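You operate a simulated robot arm through the tools that you are given. There is no shell and no other tool. Be economical: measure what you need, move in short steps, check, and stop when the job is done.

You are at the controls of a simulated two-armed robot. One attempt, no reset.

## Task
Pick up the labels carton from the fourth shelf from the bottom of the parts rack with one hand, pass it to the other hand and put it on the second shelf from the bottom of the parts rack. Take the teal-banded jug from the middle shelf of the parts rack and put it on the blue board. Take the flat orange brush and leave it on the top of the long table. Take the short grey weight on the top of the white-topped table and put it away on the sample table top. Take the teal tray on the top of the white-topped table and put it away on the top of the tiled bench. Take the plain sample cup on the top of the white-topped table and put it away on the sample table top. Any order will do. Set down upright: labels carton, teal-banded jug, short grey weight.

Only the result counts: the job must be done as asked and must still hold three seconds after the hand-in. Knocking over, shifting, dropping, spilling or breaking anything else fails it.

## Robot
Two 7-joint arms with two-finger parallel grippers on one trunk, on a base that drives. Base frame: it is fixed to the floor where the robot stands at the start and does not move with it; the origin is under the middle of the robot, x ahead of it, y to its left, z up. Units: m, degrees, N and s.
The left shoulder is at the start at [0.07, 0.13, 0.96], the right one opposite. With the tool pointing down near the work surface each hand reaches from about 0.1 to 0.5 m from the robot's upright axis, wherever it stands, measured 20 degrees to its own side. Places, roughly: blue board (27x20x2 cm) [0.6, -0.2, 1]; flat orange brush (12x7x7 cm) [0.7, 0.9, 1]; plain sample cup (7x7x7 cm) [0.4, -9.4, 0.9]; sample table top [1.8, -15.4, 0.8]; second shelf of the parts rack [0.6, 0.2, 0.6]; short grey weight [0.25, -10, 0.75]; teal tray (29x20x7 cm) [0.3, -10.1, 0.8]; teal-banded jug [0.5, 0.5, 1]; top of the long table [-2.6, -0.9, 0.8]; top of the tiled bench [4.5, -11.5, 0.9]. Payload 1.57 kg a hand.
The tool frame of a hand sits at the grasp point between the pads (the TCP): z along the fingers, y along the line on which they close. The tips reach 0.03 m beyond it. Largest opening 0.08 m; finger width 0.017, thickness 0.012; the body of the gripper, 0.04 by 0.082 m, starts 0.08 m behind the TCP.
Orientation is that of the tool frame in the base frame, as a unit quaternion [w, x, y, z]. With the fingers straight down and closing along the base's y, the tool's x points along the base's -x, its y along +y and its z along -z.

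## Interface
- The arms move only by the tool arm_command. It takes "left_commands", "right_commands" or both (then of equal length, played together; a hand with none holds still); each is a list of rows, each an object of numbers (a shift or turn left out is 0, a gripper value left out holds the last): "dx", "dy", "dz": the shift along the base's x, y, z in m; "rx", "ry", "rz": the turn, a rotation vector about the base's x, y, z in degrees; "gripper": the opening, from 0 (shut) to 1 (fully open). In form: [{"dx": .., "dy": .., "dz": .., "rx": .., "ry": .., "rz": .., "gripper": ..}, ...]. A call has 1 to 10 rows; each row is the pose to reach, as a shift and turn from the pose commanded when the call began. A row lasts 0.2 s, in which the tool goes at most 0.05 m and 8.6 degrees; a call with a longer step from one row to the next is refused whole, and so is a gripper value outside its range. A pose out of reach is approached as far as the arm can. The call stops where the force on the tool passes 40 N (or 10 N more than at its start, if that is more) or the arm is blocked; 0.2 s more then pass. Each finger travels about 0.108 m/s and halts on what it meets, pressing with about 42 N; the grip force reading is that of the motor and also rises with nothing between the fingers. The clock runs only during rows and for 0.2 s after the last one: add rows that repeat a pose to give the fingers time. The reply holds the time, the measured pose of the TCP, the force on the tool along the base axes, the opening and the grip force, in the units named above and with some noise, with the torque about the TCP (base axes, N m) and any sound that the robot's microphone picked up, and new pictures: "show" is both (left out), scene, wrist or none (wrist: the cameras of the hands that moved).
- Cameras (640 x 400 px; columns grow to the right, rows downward): "scene" is now at [0.1407, 0.0071, 1.2367]; the picture's right is [0.07, -1.00, 0.00], its down [-0.07, -0.01, -1.00] and it looks along [1.00, 0.07, -0.07] (base axes); focal length 214 px, centre (320, 200). "left" rides on the left gripper at [0.072, 0.007, -0.122] in its tool frame; the picture's right is [-0.09, 1.00, 0.00], its down [-0.84, -0.08, -0.54] and it looks along [-0.54, -0.05, 0.84] (tool axes); focal length 238 px, centre (320, 200). "right" rides on the right gripper at [0.072, -0.007, -0.122] in its tool frame; the picture's right is [0.09, 1.00, 0.00], its down [-0.84, 0.08, -0.54] and it looks along [-0.54, 0.05, 0.84] (tool axes); focal length 238 px, centre (320, 200). There is no depth. A picture from a camera that has moved, and an enlarged one, comes with that camera's place and axes in the base frame and with its lens.
- move_column(by): slides the trunk up (or, below 0, down) by that many m; the arms and the scene camera ride with it, the base frame stays. It gives what a move gives, with no picture.
- drive_base(legs): drives the robot by 1 to 6 legs, each [ahead, left, turn to the left] in m, m and degrees, along the robot's own axes; the way and the turn of a leg run together, so that a leg with both is an arc; at most 1.5 m and 180 degrees a leg. The arms and the cameras ride along, it lands a little off, and it stops where it bumps. It gives what a move gives, and a new picture of the scene camera.
- aim_head(pan, tilt): turns the head with the scene camera to pan (to the left, within 86 degrees either way) and tilt (down, from -29 to 69), counted from straight ahead of the robot. It gives what a move gives, and a new picture of the scene camera.
- inspect(camera, box): a new picture of the part [left, top, right, bottom] of that camera's present view, enlarged. No time passes.
- sign_off(): hands the job in; it is judged then, once.

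Go step by step. Nothing tells you exact positions but the pictures and the camera data: compare them with the known pose of the tool, close in by small moves and look again before you grip or let go. The budget is 196 turns and 260 pictures, counting those below and the enlarged ones. Unless the task says otherwise, let go and move clear before handing in, and close with one line.

The tools are called after "Emit:" by a JSON object that holds its "method" and its "body". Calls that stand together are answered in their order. arm_command: Moves the arms, as the interface text tells. Its arguments: {"type":"object","properties":{"left_commands":{"type":"array","items":{"type":"object","properties":{"dx":{"type":"number"},"dy":{"type":"number"},"dz":{"type":"number"},"rx":{"type":"number"},"ry":{"type":"number"},"rz":{"type":"number"},"gripper":{"type":"number"}}}},"right_commands":{"type":"array","items":{"type":"object","properties":{"dx":{"type":"number"},"dy":{"type":"number"},"dz":{"type":"number"},"rx":{"type":"number"},"ry":{"type":"number"},"rz":{"type":"number"},"gripper":{"type":"number"}}}},"show":{"type":"string","enum":["both","scene","wrist","none"]}},"required":[]} The other tools are called the same way: move_column (by) slides the trunk up or down; drive_base (legs) drives the base; aim_head (pan, tilt) turns the head that bears the scene camera; inspect (camera, box) takes an enlarged picture of a part of a camera's view; sign_off () hands the job in.

At the start:

```text
time: 0.0
left_eef_pos: [0.3794, 0.2801, 1.0009]
left_ee_rot: [0.001, 0.0, 1.0, 0.0]
left_contact_force: [0.4, 0.1, 0.7]
left_ft_torque: [-0.01, 0.02, 0.01]
left_gripper_width: 0.0799
left_gripper_force: 0.1
right_eef_pos: [0.325, -0.0443, 0.999]
right_ee_rot: [0.0, 0.0, 1.0, 0.0]
right_contact_force: [0.7, 0.0, -0.2]
right_ft_torque: [0.01, -0.02, -0.02]
right_gripper_width: 0.0799
right_gripper_force: 0.0
trunk travel left (down, up): [-0.597, 0.343]
robot x, y, heading: [-0.0003, 0.0023, -0.1]
head pan, tilt: [3.9, 4.1]
```

scene: 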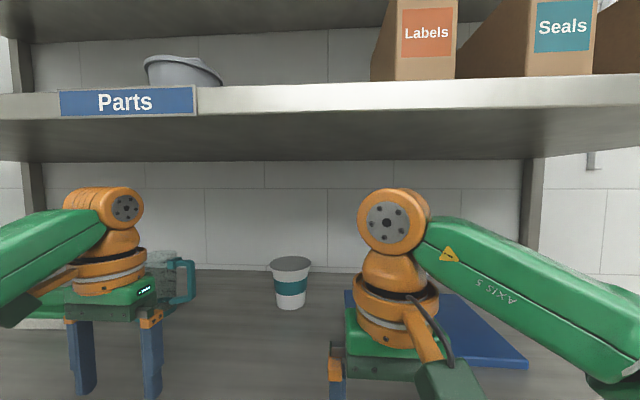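
right: 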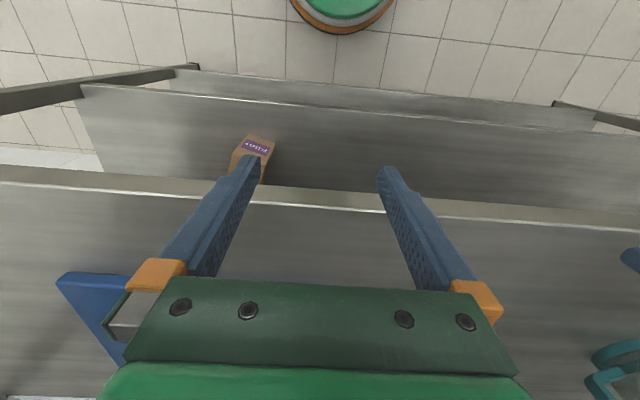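
left: 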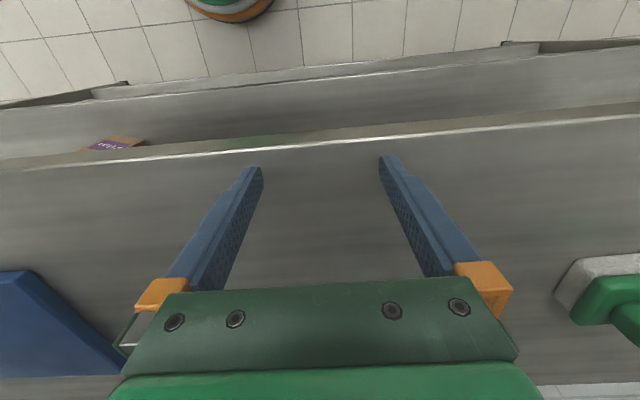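

I see the rack ahead, with the labels carton up on the fourth shelf and the blue board on the middle shelf. I'll look around first to find the jug and the brush.

Emit:
{"method": "aim_head", "body": {"pan": 45, "tilt": 15}}

Emit:
{"method": "aim_head", "body": {"pan": -5, "tilt": -20}}

Emit:
{"method": "aim_head", "body": {"pan": 5, "tilt": 50}}

```text
time: 1.1
left_eef_pos: [0.3792, 0.2788, 0.9993]
left_ee_rot: [0.001, 0.0, 1.0, 0.0]
left_contact_force: [-0.7, -0.7, 0.1]
left_ft_torque: [-0.04, 0.02, 0.0]
left_gripper_width: 0.0799
left_gripper_force: 0.1
right_eef_pos: [0.3263, -0.0458, 1.0005]
right_ee_rot: [0.0, 0.001, 1.0, 0.0]
right_contact_force: [-0.4, 0.5, -1.3]
right_ft_torque: [-0.01, 0.0, 0.02]
right_gripper_width: 0.0799
right_gripper_force: 0.1
trunk travel left (down, up): [-0.597, 0.343]
robot x, y, heading: [-0.0024, 0.0038, -0.2]
head pan, tilt: [45.0, 15.0]
camera scene: at [0.1154, 0.0668, 1.2191], right [0.71, -0.71, 0.0], down [-0.18, -0.18, -0.97], along [0.68, 0.68, -0.26], focal length 214 px, centre (320, 200)
```

scene: 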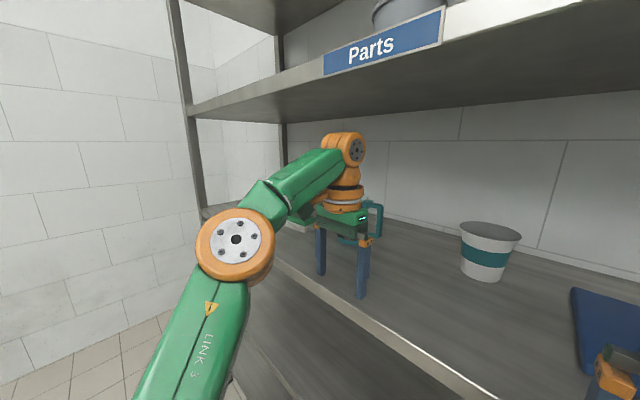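

```text
time: 2.3
left_eef_pos: [0.3789, 0.278, 0.9996]
left_ee_rot: [0.002, -0.001, 1.0, 0.0]
left_contact_force: [-0.1, -0.4, -1.0]
left_ft_torque: [0.01, -0.01, -0.01]
left_gripper_width: 0.0797
left_gripper_force: 0.1
right_eef_pos: [0.3263, -0.0447, 1.0012]
right_ee_rot: [0.0, 0.0, 1.0, -0.001]
right_contact_force: [0.2, -0.1, 0.0]
right_ft_torque: [0.0, -0.02, 0.01]
right_gripper_width: 0.0798
right_gripper_force: 0.1
trunk travel left (down, up): [-0.597, 0.343]
robot x, y, heading: [-0.0002, -0.0015, -0.1]
head pan, tilt: [-5.0, -20.0]
camera scene: at [0.1251, -0.0056, 1.2725], right [-0.09, -1.0, 0.0], down [0.34, -0.03, -0.94], along [0.94, -0.08, 0.34], focal length 214 px, centre (320, 200)
```

scene: 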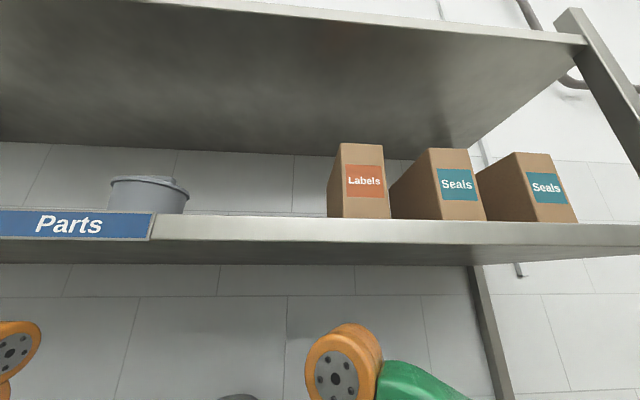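

```text
time: 3.7
left_eef_pos: [0.38, 0.2804, 0.9999]
left_ee_rot: [0.001, -0.001, 1.0, 0.001]
left_contact_force: [0.0, -1.0, -0.1]
left_ft_torque: [0.01, -0.03, 0.02]
left_gripper_width: 0.0799
left_gripper_force: 0.1
right_eef_pos: [0.3247, -0.0442, 0.9995]
right_ee_rot: [0.0, 0.0, 1.0, 0.0]
right_contact_force: [0.8, 0.1, 0.0]
right_ft_torque: [0.03, 0.01, 0.01]
right_gripper_width: 0.08
right_gripper_force: 0.0
trunk travel left (down, up): [-0.597, 0.343]
robot x, y, heading: [0.0004, -0.0004, 0.4]
head pan, tilt: [5.0, 50.0]
camera scene: at [0.1261, 0.0076, 1.1655], right [0.09, -1.0, 0.0], down [-0.76, -0.07, -0.64], along [0.64, 0.06, -0.77], focal length 214 px, centre (320, 200)
```

scene: 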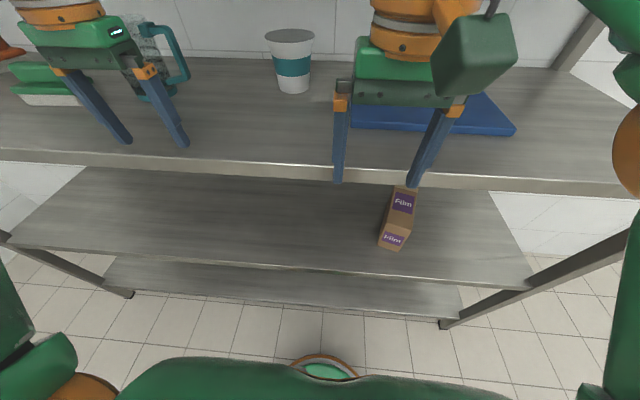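

The left arm blocks the view of the jug area. I'll back straight off, which takes the hands clear of the shelf, and look again.

Emit:
{"method": "drive_base", "body": {"legs": [[-0.5, 0, 0]]}}

Emit:
{"method": "aim_head", "body": {"pan": 35, "tilt": 5}}

Emit:
{"method": "aim_head", "body": {"pan": 0, "tilt": 20}}

```text
time: 6.6
left_eef_pos: [-0.122, 0.2794, 1.0]
left_ee_rot: [0.0, -0.001, 1.0, 0.0]
left_contact_force: [0.7, 0.9, -0.1]
left_ft_torque: [0.01, 0.01, -0.01]
left_gripper_width: 0.08
left_gripper_force: 0.1
right_eef_pos: [-0.1747, -0.0447, 0.9999]
right_ee_rot: [0.0, 0.0, 1.0, -0.001]
right_contact_force: [0.7, -0.3, 0.5]
right_ft_torque: [0.0, 0.02, 0.0]
right_gripper_width: 0.08
right_gripper_force: 0.0
trunk travel left (down, up): [-0.597, 0.343]
robot x, y, heading: [-0.5005, 0.0021, -0.1]
head pan, tilt: [5.0, 50.0]
camera scene: at [-0.3747, 0.0076, 1.1653], right [0.09, -1.0, 0.0], down [-0.76, -0.07, -0.64], along [0.64, 0.06, -0.77], focal length 214 px, centre (320, 200)
```

scene: 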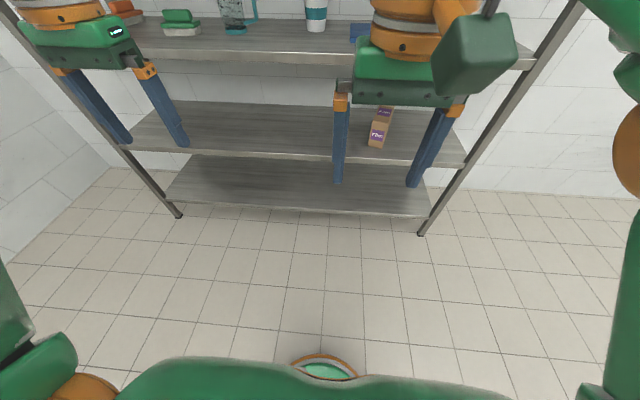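

```text
time: 7.7
left_eef_pos: [-0.1213, 0.2791, 1.0007]
left_ee_rot: [0.001, -0.001, 1.0, 0.0]
left_contact_force: [0.3, 0.4, -0.1]
left_ft_torque: [-0.02, 0.01, -0.02]
left_gripper_width: 0.08
left_gripper_force: 0.2
right_eef_pos: [-0.1754, -0.0444, 0.9997]
right_ee_rot: [0.001, 0.0, 1.0, -0.001]
right_contact_force: [0.2, -0.8, -0.3]
right_ft_torque: [-0.01, -0.02, -0.02]
right_gripper_width: 0.08
right_gripper_force: 0.0
trunk travel left (down, up): [-0.597, 0.343]
robot x, y, heading: [-0.4981, 0.001, -0.1]
head pan, tilt: [35.0, 5.0]
camera scene: at [-0.3765, 0.0535, 1.2352], right [0.57, -0.82, 0.0], down [-0.07, -0.05, -1.0], along [0.82, 0.57, -0.09], focal length 214 px, centre (320, 200)
```

scene: 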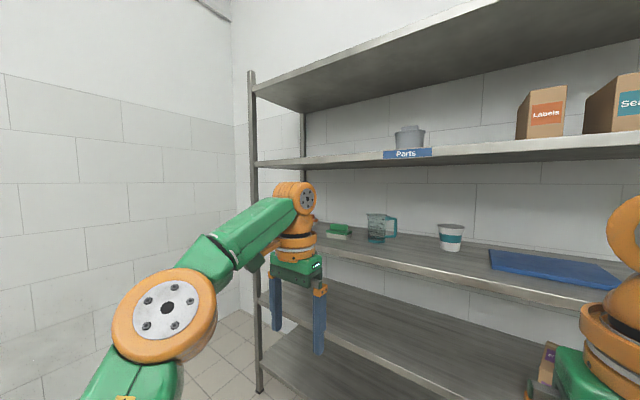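

```text
time: 8.8
left_eef_pos: [-0.1226, 0.2776, 1.0004]
left_ee_rot: [0.0, -0.001, 1.0, 0.0]
left_contact_force: [-0.7, -0.5, -0.4]
left_ft_torque: [0.05, 0.02, -0.01]
left_gripper_width: 0.0801
left_gripper_force: 0.1
right_eef_pos: [-0.1753, -0.0436, 1.0004]
right_ee_rot: [0.0, 0.0, 1.0, 0.0]
right_contact_force: [-0.5, -0.4, 0.2]
right_ft_torque: [-0.03, -0.01, 0.01]
right_gripper_width: 0.08
right_gripper_force: 0.0
trunk travel left (down, up): [-0.597, 0.343]
robot x, y, heading: [-0.5016, -0.0055, -0.4]
head pan, tilt: [0.0, 20.0]
camera scene: at [-0.3587, 0.001, 1.211], right [0.0, -1.0, 0.0], down [-0.34, 0.0, -0.94], along [0.94, 0.0, -0.34], focal length 214 px, centre (320, 200)
```

scene: 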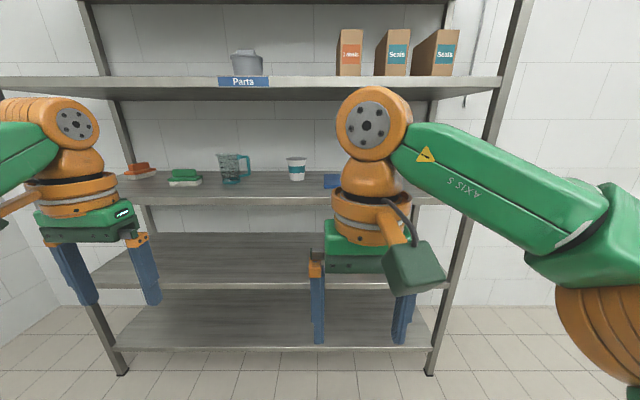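

Emit:
{"method": "inspect", "body": {"camera": "scene", "box": [110, 130, 350, 220]}}

Emit:
{"method": "inspect", "body": {"camera": "scene", "box": [300, 10, 480, 100]}}

```text
2.67 times, centred on (230, 175) of scene
camera zoom: at [-0.3587, 0.001, 1.211], right [0.0, -1.0, 0.0], down [-0.34, 0.0, -0.94], along [0.94, 0.0, -0.34], focal length 572 px, centre (560, 267)
```

zoom: 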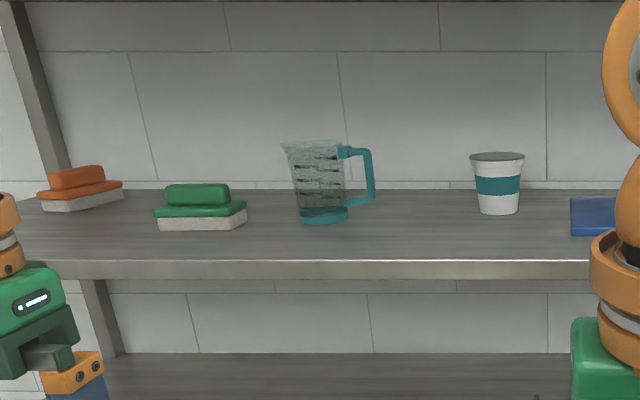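

```text
3.56 times, centred on (390, 55) of scene
camera zoom: at [-0.3587, 0.001, 1.211], right [0.0, -1.0, 0.0], down [-0.34, 0.0, -0.94], along [0.94, 0.0, -0.34], focal length 763 px, centre (71, 716)
```

zoom: 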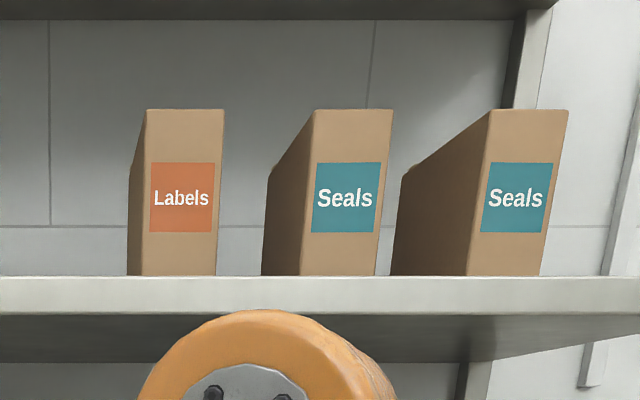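

The rack shelves look to be at about z 0.6, 0.95 and 1.35, and the labels carton stands near the front of the fourth at about (0.40, -0.09). I'll raise the trunk and turn the right hand level, while still well clear of the rack.

Emit:
{"method": "move_column", "body": {"by": 0.3}}

Emit:
{"method": "arm_command", "body": {"right_commands": [{"ry": -8.5, "dz": 0.01}, {"ry": -17, "dz": 0.02}, {"ry": -25.5, "dz": 0.03}, {"ry": -34, "dz": 0.04}, {"ry": -42.5, "dz": 0.05}, {"ry": -51, "dz": 0.06}, {"ry": -59.5, "dz": 0.07}, {"ry": -68, "dz": 0.08}, {"ry": -76.5, "dz": 0.09}, {"ry": -85, "dz": 0.1}], "show": "none"}}

Emit:
{"method": "aim_head", "body": {"pan": 0, "tilt": 10}}

```text
time: 11.8
left_eef_pos: [-0.1211, 0.2787, 1.2992]
left_ee_rot: [0.001, -0.001, 1.0, 0.0]
left_contact_force: [0.5, -0.9, 0.5]
left_ft_torque: [-0.02, 0.0, -0.03]
left_gripper_width: 0.0799
left_gripper_force: 0.1
right_eef_pos: [-0.1753, -0.045, 1.2993]
right_ee_rot: [0.0, 0.0, 1.0, 0.0]
right_contact_force: [-0.9, -0.1, -0.3]
right_ft_torque: [-0.01, -0.02, -0.03]
right_gripper_width: 0.0799
right_gripper_force: 0.0
trunk travel left (down, up): [-0.897, 0.043]
robot x, y, heading: [-0.5041, -0.0019, -0.1]
head pan, tilt: [0.0, 20.0]
```

```text
time: 13.9
left_eef_pos: [-0.1218, 0.28, 1.2995]
left_ee_rot: [0.0, 0.0, 1.0, 0.0]
left_contact_force: [0.2, 0.7, -0.2]
left_ft_torque: [0.01, 0.01, 0.03]
left_gripper_width: 0.0801
left_gripper_force: 0.0
right_eef_pos: [-0.1801, -0.043, 1.4013]
right_ee_rot: [0.678, -0.001, 0.735, 0.001]
right_contact_force: [-0.1, -0.2, 0.8]
right_ft_torque: [-0.02, 0.0, 0.01]
right_gripper_width: 0.08
right_gripper_force: 0.0
trunk travel left (down, up): [-0.897, 0.043]
robot x, y, heading: [-0.4984, 0.0005, 0.1]
head pan, tilt: [0.0, 20.0]
```

```text
time: 14.7
left_eef_pos: [-0.1227, 0.2787, 1.2997]
left_ee_rot: [0.001, -0.002, 1.0, 0.0]
left_contact_force: [-0.2, 0.5, -0.3]
left_ft_torque: [-0.04, -0.02, 0.02]
left_gripper_width: 0.0798
left_gripper_force: 0.1
right_eef_pos: [-0.1774, -0.0445, 1.3988]
right_ee_rot: [0.676, 0.0, 0.737, 0.0]
right_contact_force: [-0.5, 0.4, 0.2]
right_ft_torque: [0.02, -0.01, 0.02]
right_gripper_width: 0.0801
right_gripper_force: 0.1
trunk travel left (down, up): [-0.897, 0.043]
robot x, y, heading: [-0.4989, 0.0002, 0.1]
head pan, tilt: [0.0, 10.0]
camera scene: at [-0.359, 0.001, 1.5272], right [0.0, -1.0, 0.0], down [-0.17, 0.0, -0.98], along [0.98, 0.0, -0.17], focal length 214 px, centre (320, 200)
```

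scene: 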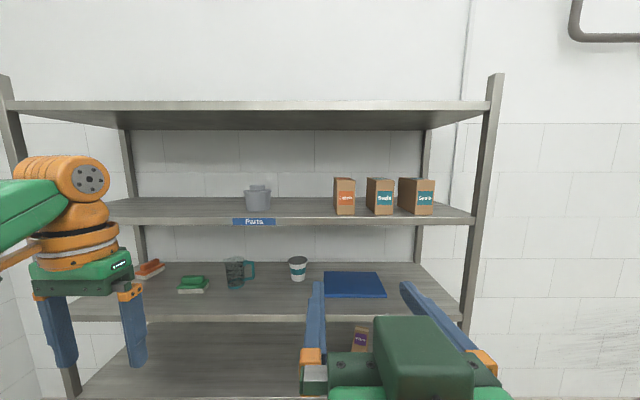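

Emit:
{"method": "inspect", "body": {"camera": "scene", "box": [300, 160, 460, 260]}}

Emit:
{"method": "inspect", "body": {"camera": "scene", "box": [100, 230, 420, 330]}}

```text
4.00 times, centred on (380, 210) of scene
camera zoom: at [-0.359, 0.001, 1.5272], right [0.0, -1.0, 0.0], down [-0.17, 0.0, -0.98], along [0.98, 0.0, -0.17], focal length 858 px, centre (80, 160)
```

zoom: 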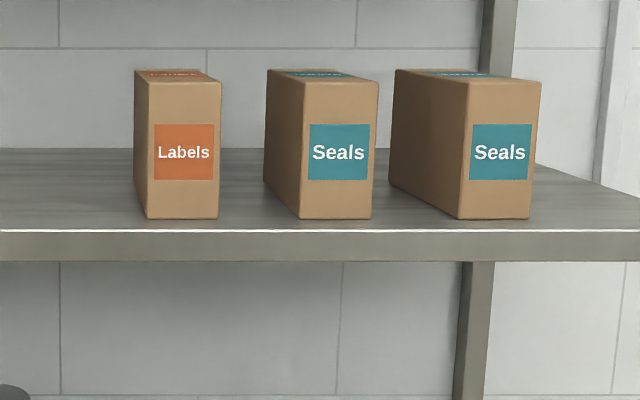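

```text
2.00 times, centred on (260, 280) of scene
camera zoom: at [-0.359, 0.001, 1.5272], right [0.0, -1.0, 0.0], down [-0.17, 0.0, -0.98], along [0.98, 0.0, -0.17], focal length 429 px, centre (440, 40)
```

zoom: 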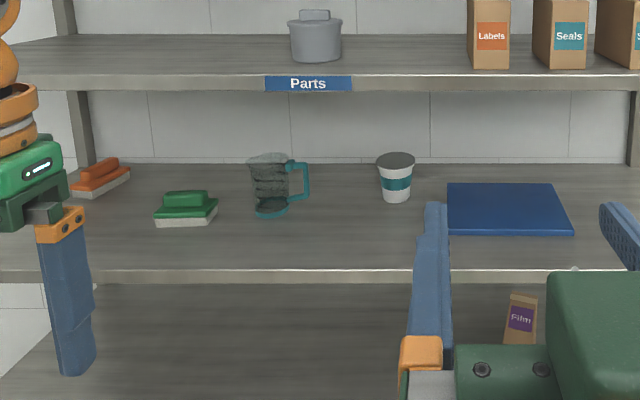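

The carton is 6.4 cm wide, 15.5 cm deep and 12.4 cm high. Its front is at x 0.398, its centre at y -0.0915, and it stands on the shelf at z 1.341. I'll line up the right hand and drive in part of the way.

Emit:
{"method": "arm_command", "body": {"right_commands": [{"dy": -0.025, "dz": 0.01, "ry": -2.5}, {"dy": -0.047, "dz": 0.018, "ry": -5}], "show": "none"}}

Emit:
{"method": "drive_base", "body": {"legs": [[0.38, 0, 0]]}}

Emit:
{"method": "arm_command", "body": {"right_commands": [{"dx": 0.04}, {"dx": 0.08}, {"dx": 0.12}], "show": "both"}}

```text
time: 15.3
left_eef_pos: [-0.1224, 0.2764, 1.301]
left_ee_rot: [0.001, 0.0, 1.0, 0.0]
left_contact_force: [1.2, -0.7, 0.8]
left_ft_torque: [0.04, 0.0, 0.03]
left_gripper_width: 0.0798
left_gripper_force: 0.0
right_eef_pos: [-0.1797, -0.0931, 1.4165]
right_ee_rot: [0.707, 0.0, 0.707, 0.001]
right_contact_force: [0.3, 0.4, 0.0]
right_ft_torque: [0.01, 0.01, 0.03]
right_gripper_width: 0.08
right_gripper_force: 0.1
trunk travel left (down, up): [-0.897, 0.043]
robot x, y, heading: [-0.4995, 0.0007, -0.0]
head pan, tilt: [0.0, 10.0]
```

```text
time: 17.6
left_eef_pos: [0.2533, 0.2717, 1.3007]
left_ee_rot: [0.002, 0.004, 1.0, 0.0]
left_contact_force: [-0.4, -0.2, 0.3]
left_ft_torque: [0.01, -0.01, -0.03]
left_gripper_width: 0.0801
left_gripper_force: 0.0
right_eef_pos: [0.1934, -0.0969, 1.4167]
right_ee_rot: [0.708, 0.004, 0.706, -0.003]
right_contact_force: [-0.1, -0.9, 1.0]
right_ft_torque: [0.01, -0.02, 0.01]
right_gripper_width: 0.0801
right_gripper_force: 0.0
trunk travel left (down, up): [-0.897, 0.043]
robot x, y, heading: [-0.1244, 0.0003, -0.7]
head pan, tilt: [0.0, 10.0]
camera scene: at [0.0126, -0.0026, 1.5277], right [-0.01, -1.0, 0.0], down [-0.17, 0.0, -0.99], along [0.99, -0.01, -0.17], focal length 214 px, centre (320, 200)
```

scene: 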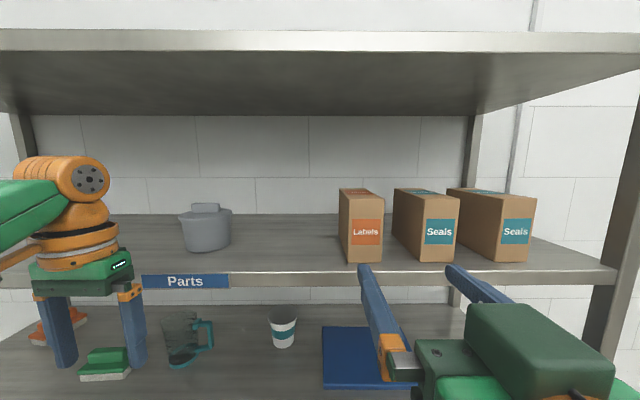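

```text
time: 18.4
left_eef_pos: [0.2567, 0.2719, 1.299]
left_ee_rot: [0.0, 0.005, 1.0, 0.0]
left_contact_force: [0.6, -0.1, 0.0]
left_ft_torque: [-0.01, 0.01, -0.02]
left_gripper_width: 0.0796
left_gripper_force: 0.1
right_eef_pos: [0.3188, -0.0974, 1.4183]
right_ee_rot: [0.707, 0.004, 0.707, -0.004]
right_contact_force: [-0.3, 0.6, -0.6]
right_ft_torque: [0.01, -0.03, 0.0]
right_gripper_width: 0.0798
right_gripper_force: 0.0
trunk travel left (down, up): [-0.897, 0.043]
robot x, y, heading: [-0.1291, -0.0039, -0.5]
head pan, tilt: [0.0, 10.0]
camera scene: at [0.0176, -0.0025, 1.5271], right [-0.01, -1.0, 0.0], down [-0.17, 0.0, -0.98], along [0.98, -0.01, -0.17], focal length 214 px, centre (320, 200)
camera right: at [0.197, -0.1017, 1.346], right [0.01, 1.0, -0.09], down [-0.54, 0.08, 0.84], along [0.84, 0.04, 0.54], focal length 238 px, centre (320, 200)
```

scene: 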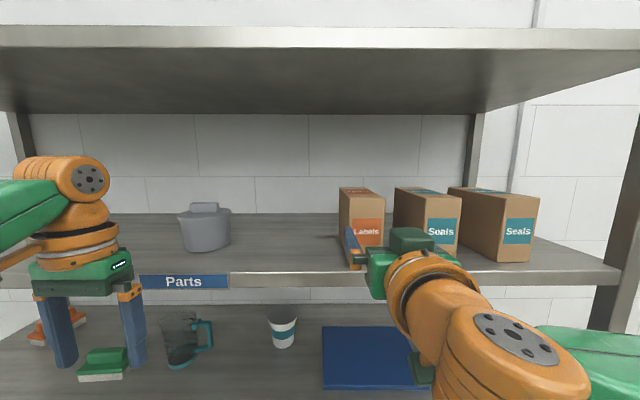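
right: 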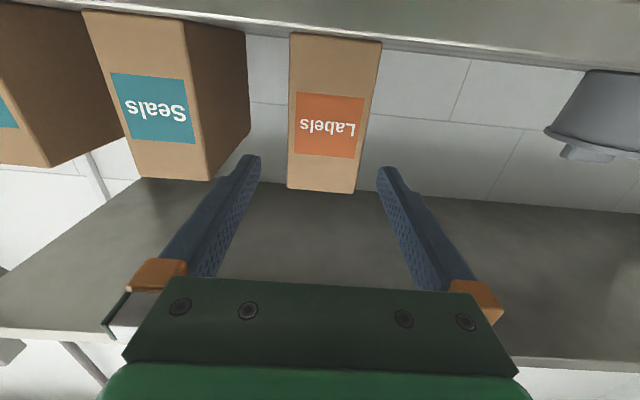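

The carton sits straight ahead, about 5 mm to the left of the tool. I'll correct for that, slide the fingers around it and close.

Emit:
{"method": "arm_command", "body": {"right_commands": [{"dx": 0.02, "dy": 0.006, "rz": 0.5}, {"dx": 0.055, "dy": 0.006, "rz": 0.5}, {"dx": 0.09, "dy": 0.006, "rz": 0.5}, {"dx": 0.125, "dy": 0.006, "rz": 0.5}], "show": "wrist"}}

Emit:
{"method": "arm_command", "body": {"right_commands": [{"gripper": 0}, {"gripper": 0}, {"gripper": 0}, {"gripper": 0}], "show": "none"}}

```text
time: 19.4
left_eef_pos: [0.2568, 0.2733, 1.2998]
left_ee_rot: [0.0, 0.005, 1.0, 0.001]
left_contact_force: [-0.2, 0.3, -0.2]
left_ft_torque: [0.0, 0.03, -0.02]
left_gripper_width: 0.0799
left_gripper_force: 0.1
right_eef_pos: [0.4437, -0.0908, 1.4182]
right_ee_rot: [0.707, 0.001, 0.707, -0.001]
right_contact_force: [0.6, 0.1, -0.7]
right_ft_torque: [-0.03, 0.02, 0.02]
right_gripper_width: 0.08
right_gripper_force: 0.1
trunk travel left (down, up): [-0.897, 0.043]
robot x, y, heading: [-0.1229, -0.0064, -0.6]
head pan, tilt: [0.0, 10.0]
camera right: at [0.3224, -0.0977, 1.346], right [0.0, 1.0, -0.09], down [-0.54, 0.08, 0.84], along [0.84, 0.05, 0.54], focal length 238 px, centre (320, 200)
```

right: 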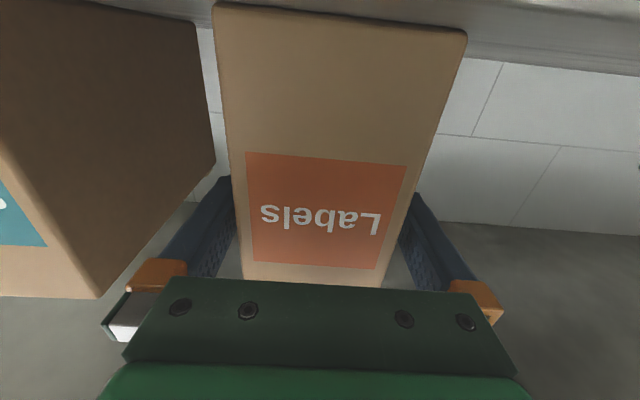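

```text
time: 20.4
left_eef_pos: [0.2571, 0.2726, 1.3003]
left_ee_rot: [-0.001, 0.005, 1.0, 0.0]
left_contact_force: [0.4, 0.1, 0.0]
left_ft_torque: [0.03, 0.01, -0.01]
left_gripper_width: 0.0799
left_gripper_force: 0.1
right_eef_pos: [0.4428, -0.092, 1.4186]
right_ee_rot: [0.707, 0.0, 0.707, -0.001]
right_contact_force: [0.1, 0.1, 0.0]
right_ft_torque: [0.0, -0.08, 0.04]
right_gripper_width: 0.0658
right_gripper_force: 42.0
trunk travel left (down, up): [-0.897, 0.043]
robot x, y, heading: [-0.1256, -0.0035, -0.5]
head pan, tilt: [0.0, 10.0]
```

Gripped at 6.6 cm width. I'll lift, pull straight out and back off.

Emit:
{"method": "arm_command", "body": {"right_commands": [{"dz": 0.02}, {"dz": 0.04}, {"dz": 0.04, "dx": -0.04}, {"dz": 0.04, "dx": -0.08}, {"dz": 0.04, "dx": -0.12}], "show": "none"}}

Emit:
{"method": "drive_base", "body": {"legs": [[-0.5, 0, 0.5]]}}

```text
time: 21.6
left_eef_pos: [0.2553, 0.2724, 1.299]
left_ee_rot: [0.002, 0.005, 1.0, 0.0]
left_contact_force: [-0.1, -0.8, 0.7]
left_ft_torque: [-0.02, 0.0, -0.02]
left_gripper_width: 0.08
left_gripper_force: 0.0
right_eef_pos: [0.3189, -0.0937, 1.4578]
right_ee_rot: [0.707, 0.001, 0.707, -0.001]
right_contact_force: [-0.8, -0.2, -2.0]
right_ft_torque: [-0.01, 0.14, 0.05]
right_gripper_width: 0.0657
right_gripper_force: 42.6
trunk travel left (down, up): [-0.897, 0.043]
robot x, y, heading: [-0.128, -0.0063, -0.5]
head pan, tilt: [0.0, 10.0]
```

```text
time: 24.6
left_eef_pos: [-0.2353, 0.2773, 1.2976]
left_ee_rot: [-0.001, 0.004, 1.0, 0.0]
left_contact_force: [0.3, 0.9, -0.4]
left_ft_torque: [0.0, 0.05, -0.01]
left_gripper_width: 0.08
left_gripper_force: 0.1
right_eef_pos: [-0.1709, -0.0877, 1.457]
right_ee_rot: [0.706, 0.002, 0.708, -0.001]
right_contact_force: [0.9, 0.7, -3.4]
right_ft_torque: [0.01, 0.07, 0.0]
right_gripper_width: 0.066
right_gripper_force: 41.7
trunk travel left (down, up): [-0.897, 0.043]
robot x, y, heading: [-0.6184, 0.0009, -0.8]
head pan, tilt: [0.0, 10.0]
camera scene: at [-0.4748, 0.0026, 1.5268], right [-0.01, -1.0, 0.0], down [-0.18, 0.0, -0.98], along [0.98, -0.01, -0.18], focal length 214 px, centre (320, 200)
```

scene: 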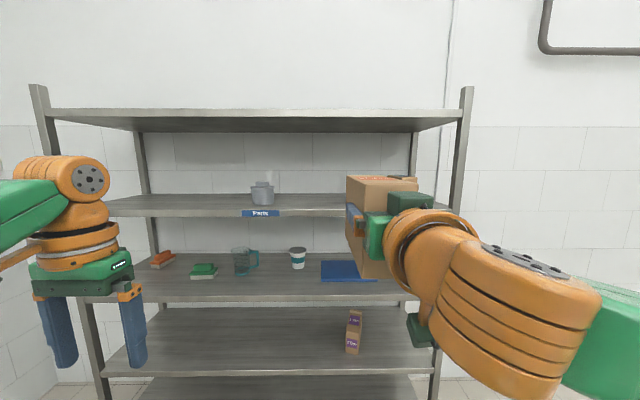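

Carton held, weight about 0.3 kg. For the handover I'll turn the right hand to point left, and turn the left hand level before pointing it right.

Emit:
{"method": "arm_command", "body": {"right_commands": [{"rz": 8.5, "dx": -0.008, "dy": -0.006, "dz": -0.015}, {"rz": 17, "dx": -0.016, "dy": -0.012, "dz": -0.03}, {"rz": 25.5, "dx": -0.024, "dy": -0.018, "dz": -0.045}, {"rz": 34, "dx": -0.032, "dy": -0.024, "dz": -0.06}, {"rz": 42.5, "dx": -0.04, "dy": -0.03, "dz": -0.075}, {"rz": 51, "dx": -0.048, "dy": -0.036, "dz": -0.09}, {"rz": 59.5, "dx": -0.056, "dy": -0.042, "dz": -0.105}, {"rz": 68, "dx": -0.064, "dy": -0.048, "dz": -0.12}, {"rz": 76.5, "dx": -0.072, "dy": -0.054, "dz": -0.135}, {"rz": 85, "dx": -0.08, "dy": -0.06, "dz": -0.15}], "left_commands": [{"ry": -8.5, "dy": 0.005}, {"ry": -17, "dy": 0.01}, {"ry": -25.5, "dy": 0.015}, {"ry": -34, "dy": 0.02}, {"ry": -42.5, "dy": 0.025}, {"ry": -51, "dy": 0.03}, {"ry": -59.5, "dy": 0.035}, {"ry": -68, "dy": 0.04}, {"ry": -76.5, "dy": 0.045}, {"ry": -85, "dy": 0.05}], "show": "scene"}}

```text
time: 26.8
left_eef_pos: [-0.2352, 0.3323, 1.2981]
left_ee_rot: [0.676, 0.003, 0.737, 0.002]
left_contact_force: [-0.7, 0.9, -0.3]
left_ft_torque: [0.0, -0.03, -0.1]
left_gripper_width: 0.0799
left_gripper_force: 0.1
right_eef_pos: [-0.3476, -0.0957, 1.3452]
right_ee_rot: [0.481, -0.506, 0.549, 0.46]
right_contact_force: [-3.4, -16.8, 0.9]
right_ft_torque: [0.48, -0.13, -0.27]
right_gripper_width: 0.0654
right_gripper_force: 41.9
right hand out of reach, approached as far as the arm can: row 6, 7, 8, 9, 10
trunk travel left (down, up): [-0.897, 0.043]
robot x, y, heading: [-0.6253, 0.0062, -0.5]
head pan, tilt: [0.0, 10.0]
camera scene: at [-0.4768, 0.0084, 1.5271], right [-0.01, -1.0, 0.0], down [-0.18, 0.0, -0.98], along [0.98, -0.01, -0.18], focal length 214 px, centre (320, 200)
```

scene: 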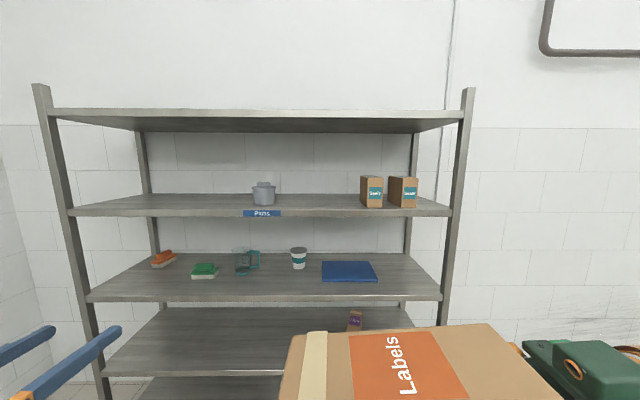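

The right hand hit its reach limit short of the goal and seems to push on something. I'll ease it forward and take out part of the turn.

Emit:
{"method": "arm_command", "body": {"right_commands": [{"rz": -5, "dx": 0.03, "dz": 0.01}, {"rz": -10, "dx": 0.06, "dz": 0.02}, {"rz": -15, "dx": 0.1, "dz": 0.03}], "show": "none"}}

Emit:
{"method": "aim_head", "body": {"pan": -10, "tilt": 55}}

```text
time: 27.6
left_eef_pos: [-0.2385, 0.3305, 1.3]
left_ee_rot: [0.676, 0.004, 0.737, 0.003]
left_contact_force: [-0.8, -0.3, 0.7]
left_ft_torque: [-0.02, -0.02, 0.03]
left_gripper_width: 0.0801
left_gripper_force: 0.0
right_eef_pos: [-0.3286, -0.0807, 1.375]
right_ee_rot: [0.573, -0.414, 0.574, 0.413]
right_contact_force: [-0.3, -0.2, -2.4]
right_ft_torque: [-0.09, 0.04, -0.01]
right_gripper_width: 0.0659
right_gripper_force: 41.6
right hand out of reach, approached as far as the arm can: row 1, 2, 3
trunk travel left (down, up): [-0.897, 0.043]
robot x, y, heading: [-0.6237, 0.0046, -0.8]
head pan, tilt: [0.0, 10.0]
```

```text
time: 28.7
left_eef_pos: [-0.2363, 0.3286, 1.2996]
left_ee_rot: [0.676, 0.003, 0.737, 0.004]
left_contact_force: [0.5, -0.4, 0.6]
left_ft_torque: [0.01, 0.02, 0.0]
left_gripper_width: 0.0801
left_gripper_force: 0.0
right_eef_pos: [-0.3282, -0.0844, 1.3743]
right_ee_rot: [0.574, -0.413, 0.575, 0.413]
right_contact_force: [-0.2, -0.4, -3.0]
right_ft_torque: [-0.13, 0.04, -0.02]
right_gripper_width: 0.0658
right_gripper_force: 42.4
trunk travel left (down, up): [-0.897, 0.043]
robot x, y, heading: [-0.6212, 0.0059, -0.8]
head pan, tilt: [-10.0, 55.0]
camera scene: at [-0.5002, -0.0095, 1.4589], right [-0.19, -0.98, 0.0], down [-0.8, 0.15, -0.57], along [0.56, -0.11, -0.82], focal length 214 px, centre (320, 200)
```

scene: 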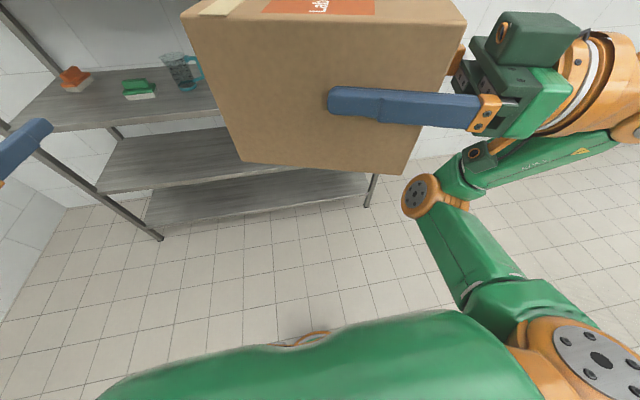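

The carton is held level in the right hand, turned about 72 degrees. I'll try the right hand lower, where the wrist should have more freedom.

Emit:
{"method": "arm_command", "body": {"right_commands": [{"dz": -0.04}, {"dz": -0.08}, {"dz": -0.12}, {"dz": -0.16}], "show": "scene"}}

```text
time: 29.7
left_eef_pos: [-0.2381, 0.3267, 1.3011]
left_ee_rot: [0.675, 0.004, 0.737, 0.005]
left_contact_force: [-0.3, -1.0, 0.2]
left_ft_torque: [0.04, -0.02, 0.05]
left_gripper_width: 0.0799
left_gripper_force: 0.1
right_eef_pos: [-0.3586, -0.1033, 1.2887]
right_ee_rot: [0.579, -0.404, 0.581, 0.405]
right_contact_force: [-0.5, -0.4, -2.6]
right_ft_torque: [-0.09, 0.0, -0.01]
right_gripper_width: 0.0659
right_gripper_force: 41.8
right hand out of reach, approached as far as the arm can: row 2, 3, 4
trunk travel left (down, up): [-0.897, 0.043]
robot x, y, heading: [-0.6233, 0.0016, -0.5]
head pan, tilt: [-10.0, 55.0]
camera scene: at [-0.5007, -0.0112, 1.4589], right [-0.19, -0.98, 0.0], down [-0.81, 0.15, -0.57], along [0.56, -0.11, -0.82], focal length 214 px, centre (320, 200)
```

scene: 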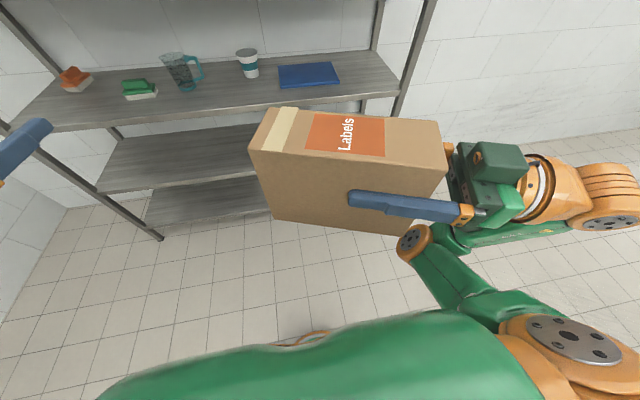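

Emit:
{"method": "arm_command", "body": {"right_commands": [{"dy": -0.04, "dz": 0.02}, {"dy": -0.08, "dz": 0.04}, {"dy": -0.12, "dx": 0.02, "dz": 0.06}, {"dy": -0.15, "dx": 0.04, "dz": 0.08}], "show": "scene"}}

```text
time: 30.7
left_eef_pos: [-0.237, 0.3291, 1.2994]
left_ee_rot: [0.676, 0.004, 0.737, 0.004]
left_contact_force: [0.3, -0.5, -0.2]
left_ft_torque: [0.01, 0.03, 0.0]
left_gripper_width: 0.0804
left_gripper_force: 0.0
right_eef_pos: [-0.3596, -0.2125, 1.3852]
right_ee_rot: [0.579, -0.404, 0.581, 0.406]
right_contact_force: [-0.4, 0.4, -2.2]
right_ft_torque: [-0.08, 0.05, 0.01]
right_gripper_width: 0.0658
right_gripper_force: 42.2
right hand out of reach, approached as far as the arm can: row 3, 4
trunk travel left (down, up): [-0.897, 0.043]
robot x, y, heading: [-0.6217, 0.0044, -0.7]
head pan, tilt: [-10.0, 55.0]
camera scene: at [-0.5005, -0.009, 1.4588], right [-0.19, -0.98, 0.0], down [-0.81, 0.15, -0.57], along [0.56, -0.11, -0.82], focal length 214 px, centre (320, 200)
```

scene: 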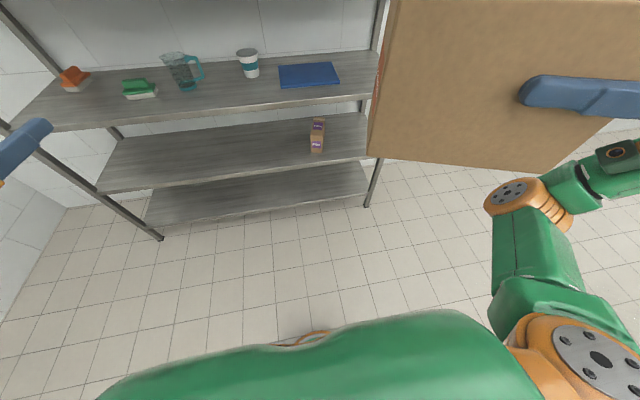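

Turning the hand across the body is limited by the wrist. I'll do the handover differently: the right hand holds the carton straight ahead at the centre, and the left hand comes in from above at 45 degrees, over the right hand. First I'll turn the right hand back to forward and lower the left hand's pitch.

Emit:
{"method": "arm_command", "body": {"right_commands": [{"rz": -8, "dy": 0.01}, {"rz": -16, "dx": 0.01, "dy": 0.02}, {"rz": -24, "dx": 0.02, "dy": 0.03}, {"rz": -32, "dx": 0.03, "dy": 0.05, "dz": -0.01}, {"rz": -40, "dx": 0.05, "dy": 0.07, "dz": -0.02}, {"rz": -48, "dx": 0.07, "dy": 0.1, "dz": -0.04}, {"rz": -56, "dx": 0.1, "dy": 0.13, "dz": -0.06}, {"rz": -64, "dx": 0.13, "dy": 0.16, "dz": -0.08}, {"rz": -69.4, "dx": 0.15, "dy": 0.19, "dz": -0.1}], "left_commands": [{"ry": 5}, {"ry": 10}, {"ry": 15}, {"ry": 20}, {"ry": 25, "dz": 0.01}, {"ry": 30, "dz": 0.02}, {"ry": 35, "dz": 0.04}, {"ry": 40, "dz": 0.08}, {"ry": 40, "dz": 0.12}], "show": "scene"}}

```text
time: 32.7
left_eef_pos: [-0.2367, 0.3286, 1.4202]
left_ee_rot: [0.382, 0.006, 0.924, 0.002]
left_contact_force: [-1.1, 0.2, -0.2]
left_ft_torque: [-0.02, -0.03, -0.01]
left_gripper_width: 0.0801
left_gripper_force: 0.0
right_eef_pos: [-0.2082, -0.0244, 1.2823]
right_ee_rot: [0.708, -0.003, 0.706, 0.004]
right_contact_force: [1.1, 0.2, -3.1]
right_ft_torque: [0.02, 0.09, -0.02]
right_gripper_width: 0.0657
right_gripper_force: 42.1
right hand out of reach, approached as far as the arm can: row 5, 6, 7, 8
trunk travel left (down, up): [-0.897, 0.043]
robot x, y, heading: [-0.6173, 0.0055, -0.7]
head pan, tilt: [-10.0, 55.0]
camera scene: at [-0.5002, -0.01, 1.4588], right [-0.19, -0.98, 0.0], down [-0.81, 0.15, -0.57], along [0.56, -0.11, -0.82], focal length 214 px, centre (320, 200)
```

scene: 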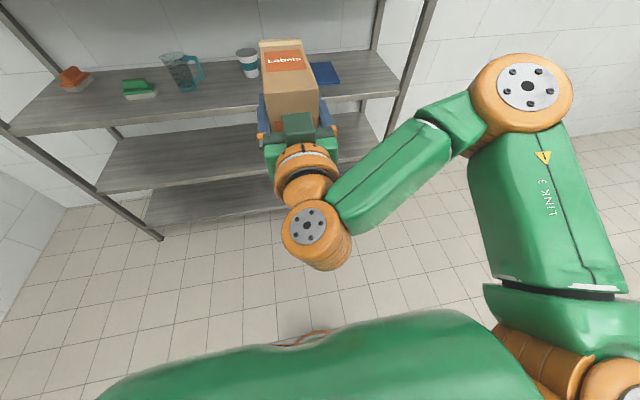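

Emit:
{"method": "inspect", "body": {"camera": "scene", "box": [220, 30, 380, 280]}}

Emit:
{"method": "inspect", "body": {"camera": "left", "box": [0, 0, 640, 400]}}

Emit:
{"method": "aim_head", "body": {"pan": 50, "tilt": 25}}

```text
1.60 times, centred on (300, 155) of scene
camera zoom: at [-0.5002, -0.01, 1.4588], right [-0.19, -0.98, 0.0], down [-0.81, 0.15, -0.57], along [0.56, -0.11, -0.82], focal length 343 px, centre (352, 272)
```

zoom: 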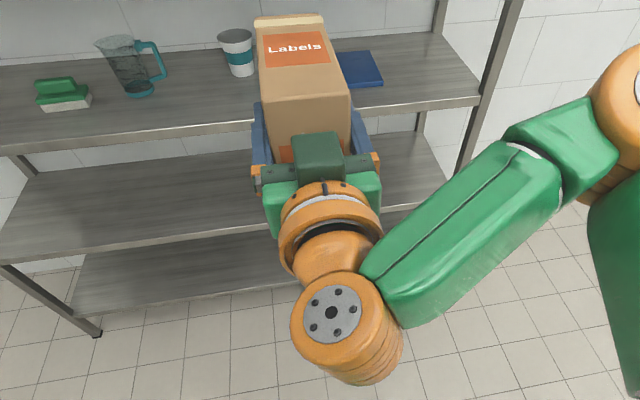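

```text
1.00 times, centred on (320, 200) of left (not enlarged: the box is as wide or as high as the picture)
camera zoom: at [-0.3736, 0.335, 1.4556], right [0.08, 0.99, 0.07], down [0.21, -0.09, 0.97], along [0.98, -0.06, -0.21], focal length 238 px, centre (320, 200)
```

zoom: 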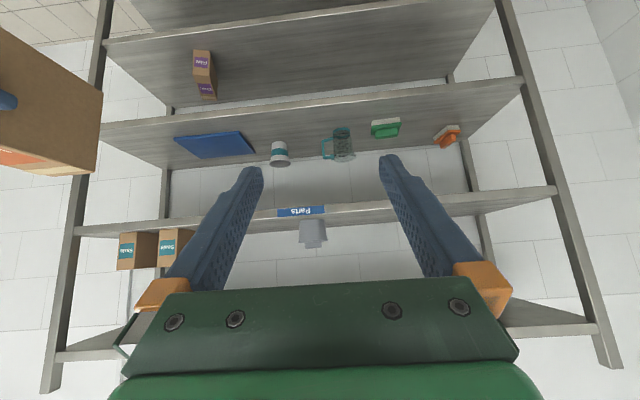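

```text
time: 34.0
left_eef_pos: [-0.2377, 0.3286, 1.4192]
left_ee_rot: [0.383, 0.005, 0.924, 0.002]
left_contact_force: [0.3, -0.1, 1.1]
left_ft_torque: [0.04, 0.0, 0.02]
left_gripper_width: 0.0801
left_gripper_force: 0.1
right_eef_pos: [-0.2079, -0.0243, 1.2838]
right_ee_rot: [0.706, -0.003, 0.708, 0.004]
right_contact_force: [-0.8, 0.0, -3.0]
right_ft_torque: [0.0, 0.1, 0.01]
right_gripper_width: 0.0658
right_gripper_force: 41.8
trunk travel left (down, up): [-0.897, 0.043]
robot x, y, heading: [-0.6201, 0.0038, -0.7]
head pan, tilt: [50.0, 25.0]
camera scene: at [-0.5108, 0.0736, 1.5028], right [0.76, -0.65, 0.0], down [-0.28, -0.32, -0.91], along [0.59, 0.69, -0.42], focal length 214 px, centre (320, 200)
```

scene: 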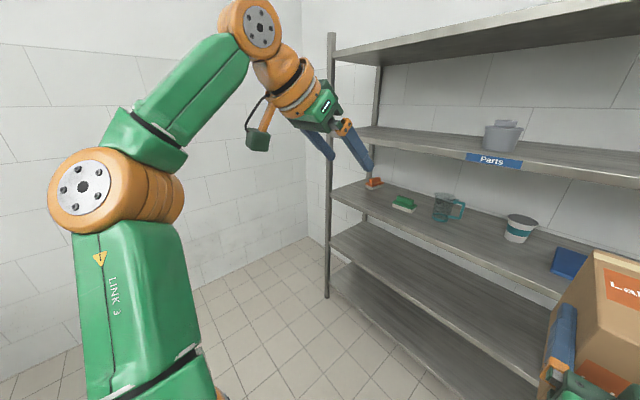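

I'll bring the left hand over the back end of the carton at 45 degrees, first hovering above it.

Emit:
{"method": "arm_command", "body": {"left_commands": [{"dz": 0.04, "dy": -0.02, "rz": 1.2}, {"dz": 0.05, "dy": -0.065, "rz": 1.2}, {"dz": 0.05, "dy": -0.11, "dx": 0.01, "rz": 1.2}, {"dz": 0.05, "dy": -0.155, "dx": 0.02, "rz": 1.2}, {"dz": 0.05, "dy": -0.2, "dx": 0.03, "rz": 1.2}, {"dz": 0.05, "dy": -0.245, "dx": 0.04, "rz": 1.2}, {"dz": 0.05, "dy": -0.29, "dx": 0.05, "rz": 1.2}, {"dz": 0.04, "dy": -0.33, "dx": 0.055, "rz": 1.2}, {"dz": 0.03, "dy": -0.352, "dx": 0.06, "rz": 1.2}], "show": "wrist"}}

Emit:
{"method": "aim_head", "body": {"pan": 0, "tilt": 30}}

```text
time: 36.0
left_eef_pos: [-0.2452, 0.1261, 1.3891]
left_ee_rot: [0.382, -0.005, 0.924, 0.006]
left_contact_force: [0.0, 0.6, 0.1]
left_ft_torque: [0.01, 0.01, 0.02]
left_gripper_width: 0.0798
left_gripper_force: 0.1
left hand out of reach, approached as far as the arm can: row 3, 4, 5, 6, 7, 8, 9
right_eef_pos: [-0.2072, -0.0243, 1.2841]
right_ee_rot: [0.707, -0.002, 0.707, 0.002]
right_contact_force: [0.1, -0.1, -3.8]
right_ft_torque: [0.0, 0.12, 0.0]
right_gripper_width: 0.0657
right_gripper_force: 41.6
trunk travel left (down, up): [-0.897, 0.043]
robot x, y, heading: [-0.6197, 0.0008, -0.7]
head pan, tilt: [50.0, 25.0]
camera left: at [-0.3824, 0.1302, 1.4251], right [0.05, 1.0, 0.07], down [0.21, -0.08, 0.97], along [0.98, -0.03, -0.21], focal length 238 px, centre (320, 200)
```

left: 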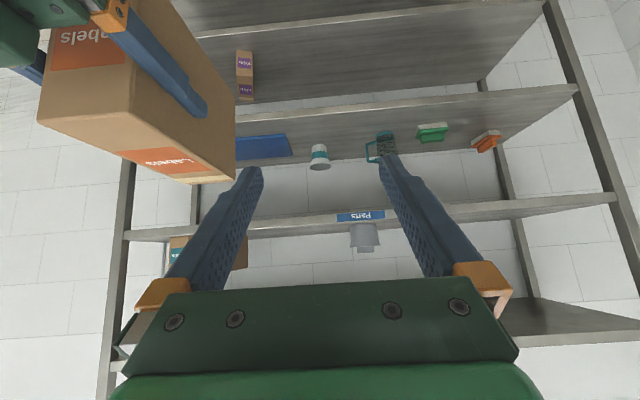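

```text
time: 37.2
left_eef_pos: [-0.2452, 0.1282, 1.3897]
left_ee_rot: [0.383, -0.005, 0.924, 0.006]
left_contact_force: [0.4, 0.3, 0.3]
left_ft_torque: [0.05, 0.04, 0.02]
left_gripper_width: 0.08
left_gripper_force: 0.0
right_eef_pos: [-0.2071, -0.0236, 1.2843]
right_ee_rot: [0.707, -0.002, 0.707, 0.002]
right_contact_force: [0.1, 0.2, -2.7]
right_ft_torque: [-0.01, 0.1, 0.0]
right_gripper_width: 0.0659
right_gripper_force: 42.0
trunk travel left (down, up): [-0.897, 0.043]
robot x, y, heading: [-0.6214, 0.004, -0.8]
head pan, tilt: [0.0, 30.0]
camera scene: at [-0.4806, 0.0029, 1.4949], right [-0.01, -1.0, 0.0], down [-0.5, 0.01, -0.87], along [0.87, -0.01, -0.5], focal length 214 px, centre (320, 200)
```

scene: 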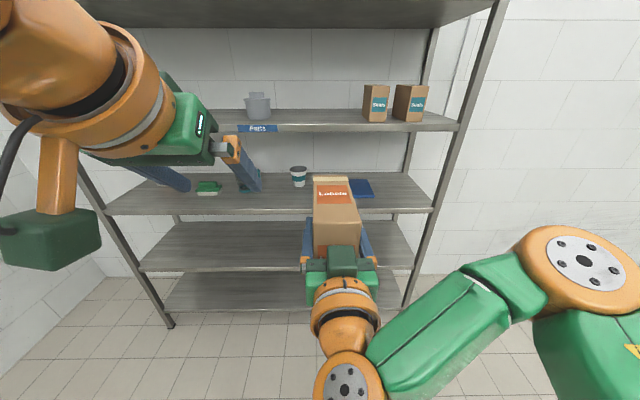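

The left arm folds too tightly there. I'll take the right hand with the carton further forward and lower, to leave room for the left arm.

Emit:
{"method": "arm_command", "body": {"right_commands": [{"dx": 0.03, "dz": -0.03}, {"dx": 0.05, "dz": -0.07}, {"dx": 0.07, "dz": -0.11}, {"dx": 0.1, "dz": -0.14}, {"dx": 0.12, "dz": -0.17}], "left_commands": [{"dx": 0.03, "dy": 0.02}, {"dx": 0.06, "dy": 0.04}, {"dx": 0.09, "dy": 0.06, "dz": -0.02}, {"dx": 0.12, "dy": 0.06, "dz": -0.05}, {"dx": 0.15, "dy": 0.06, "dz": -0.08}], "show": "none"}}

Emit:
{"method": "aim_head", "body": {"pan": 0, "tilt": 40}}

```text
time: 38.4
left_eef_pos: [-0.0885, 0.182, 1.3122]
left_ee_rot: [0.381, -0.005, 0.925, 0.006]
left_contact_force: [-0.1, -0.3, -0.7]
left_ft_torque: [0.04, 0.02, 0.0]
left_gripper_width: 0.08
left_gripper_force: 0.1
right_eef_pos: [-0.0894, -0.0111, 1.1193]
right_ee_rot: [0.704, -0.002, 0.71, 0.002]
right_contact_force: [0.5, -0.2, -4.5]
right_ft_torque: [-0.02, 0.11, -0.02]
right_gripper_width: 0.0656
right_gripper_force: 42.1
right hand out of reach, approached as far as the arm can: row 5
trunk travel left (down, up): [-0.897, 0.043]
robot x, y, heading: [-0.6219, 0.0015, -0.6]
head pan, tilt: [0.0, 30.0]
```

```text
time: 39.1
left_eef_pos: [-0.0923, 0.1818, 1.3143]
left_ee_rot: [0.382, -0.006, 0.924, 0.007]
left_contact_force: [0.9, -0.6, -0.1]
left_ft_torque: [0.0, -0.01, 0.02]
left_gripper_width: 0.0798
left_gripper_force: 0.1
right_eef_pos: [-0.0907, -0.0108, 1.1217]
right_ee_rot: [0.705, -0.001, 0.709, 0.001]
right_contact_force: [0.2, 0.3, -3.5]
right_ft_torque: [0.02, 0.14, 0.02]
right_gripper_width: 0.0659
right_gripper_force: 41.9
trunk travel left (down, up): [-0.897, 0.043]
robot x, y, heading: [-0.6176, 0.001, -0.8]
head pan, tilt: [0.0, 40.0]
camera scene: at [-0.4842, 0.0033, 1.4794], right [-0.01, -1.0, 0.0], down [-0.64, 0.01, -0.77], along [0.77, -0.01, -0.64], focal length 214 px, centre (320, 200)
```

scene: 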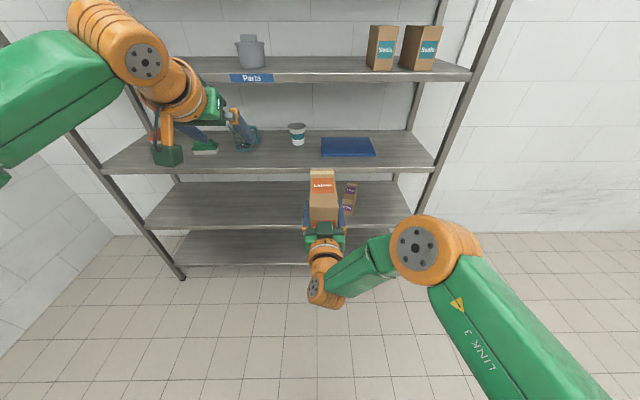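

Emit:
{"method": "arm_command", "body": {"left_commands": [{"dy": -0.04, "dx": 0.015}, {"dy": -0.08, "dx": 0.03}, {"dy": -0.12, "dx": 0.045}, {"dy": -0.16, "dx": 0.06}, {"dy": -0.193, "dx": 0.078, "dz": -0.03}, {"dy": -0.193, "dx": 0.08, "dz": -0.06}], "show": "both"}}

```text
time: 40.5
left_eef_pos: [-0.1016, 0.1372, 1.2571]
left_ee_rot: [0.383, -0.005, 0.924, 0.007]
left_contact_force: [-0.4, 0.4, 0.3]
left_ft_torque: [0.02, 0.0, 0.0]
left_gripper_width: 0.0798
left_gripper_force: 0.0
left hand out of reach, approached as far as the arm can: row 1, 2, 3, 4, 5, 6
right_eef_pos: [-0.0916, -0.0107, 1.1208]
right_ee_rot: [0.705, 0.0, 0.709, 0.001]
right_contact_force: [0.3, -0.3, -2.9]
right_ft_torque: [-0.04, 0.12, -0.01]
right_gripper_width: 0.0658
right_gripper_force: 42.4
trunk travel left (down, up): [-0.897, 0.043]
robot x, y, heading: [-0.6212, 0.0033, -0.6]
head pan, tilt: [0.0, 40.0]
camera scene: at [-0.4847, 0.0022, 1.4794], right [-0.01, -1.0, 0.0], down [-0.64, 0.01, -0.77], along [0.77, -0.01, -0.64], focal length 214 px, centre (320, 200)
camera left: at [-0.2382, 0.1409, 1.2929], right [0.05, 1.0, 0.07], down [0.21, -0.08, 0.97], along [0.98, -0.03, -0.21], focal length 238 px, centre (320, 200)
```

scene: 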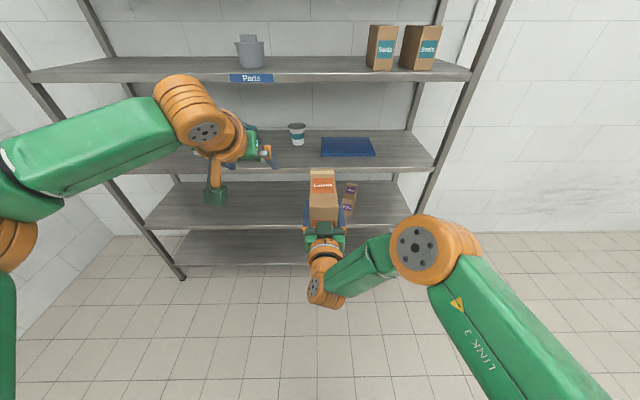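
left: 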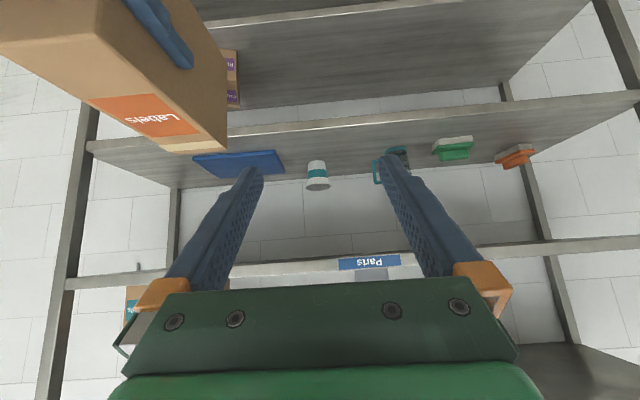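

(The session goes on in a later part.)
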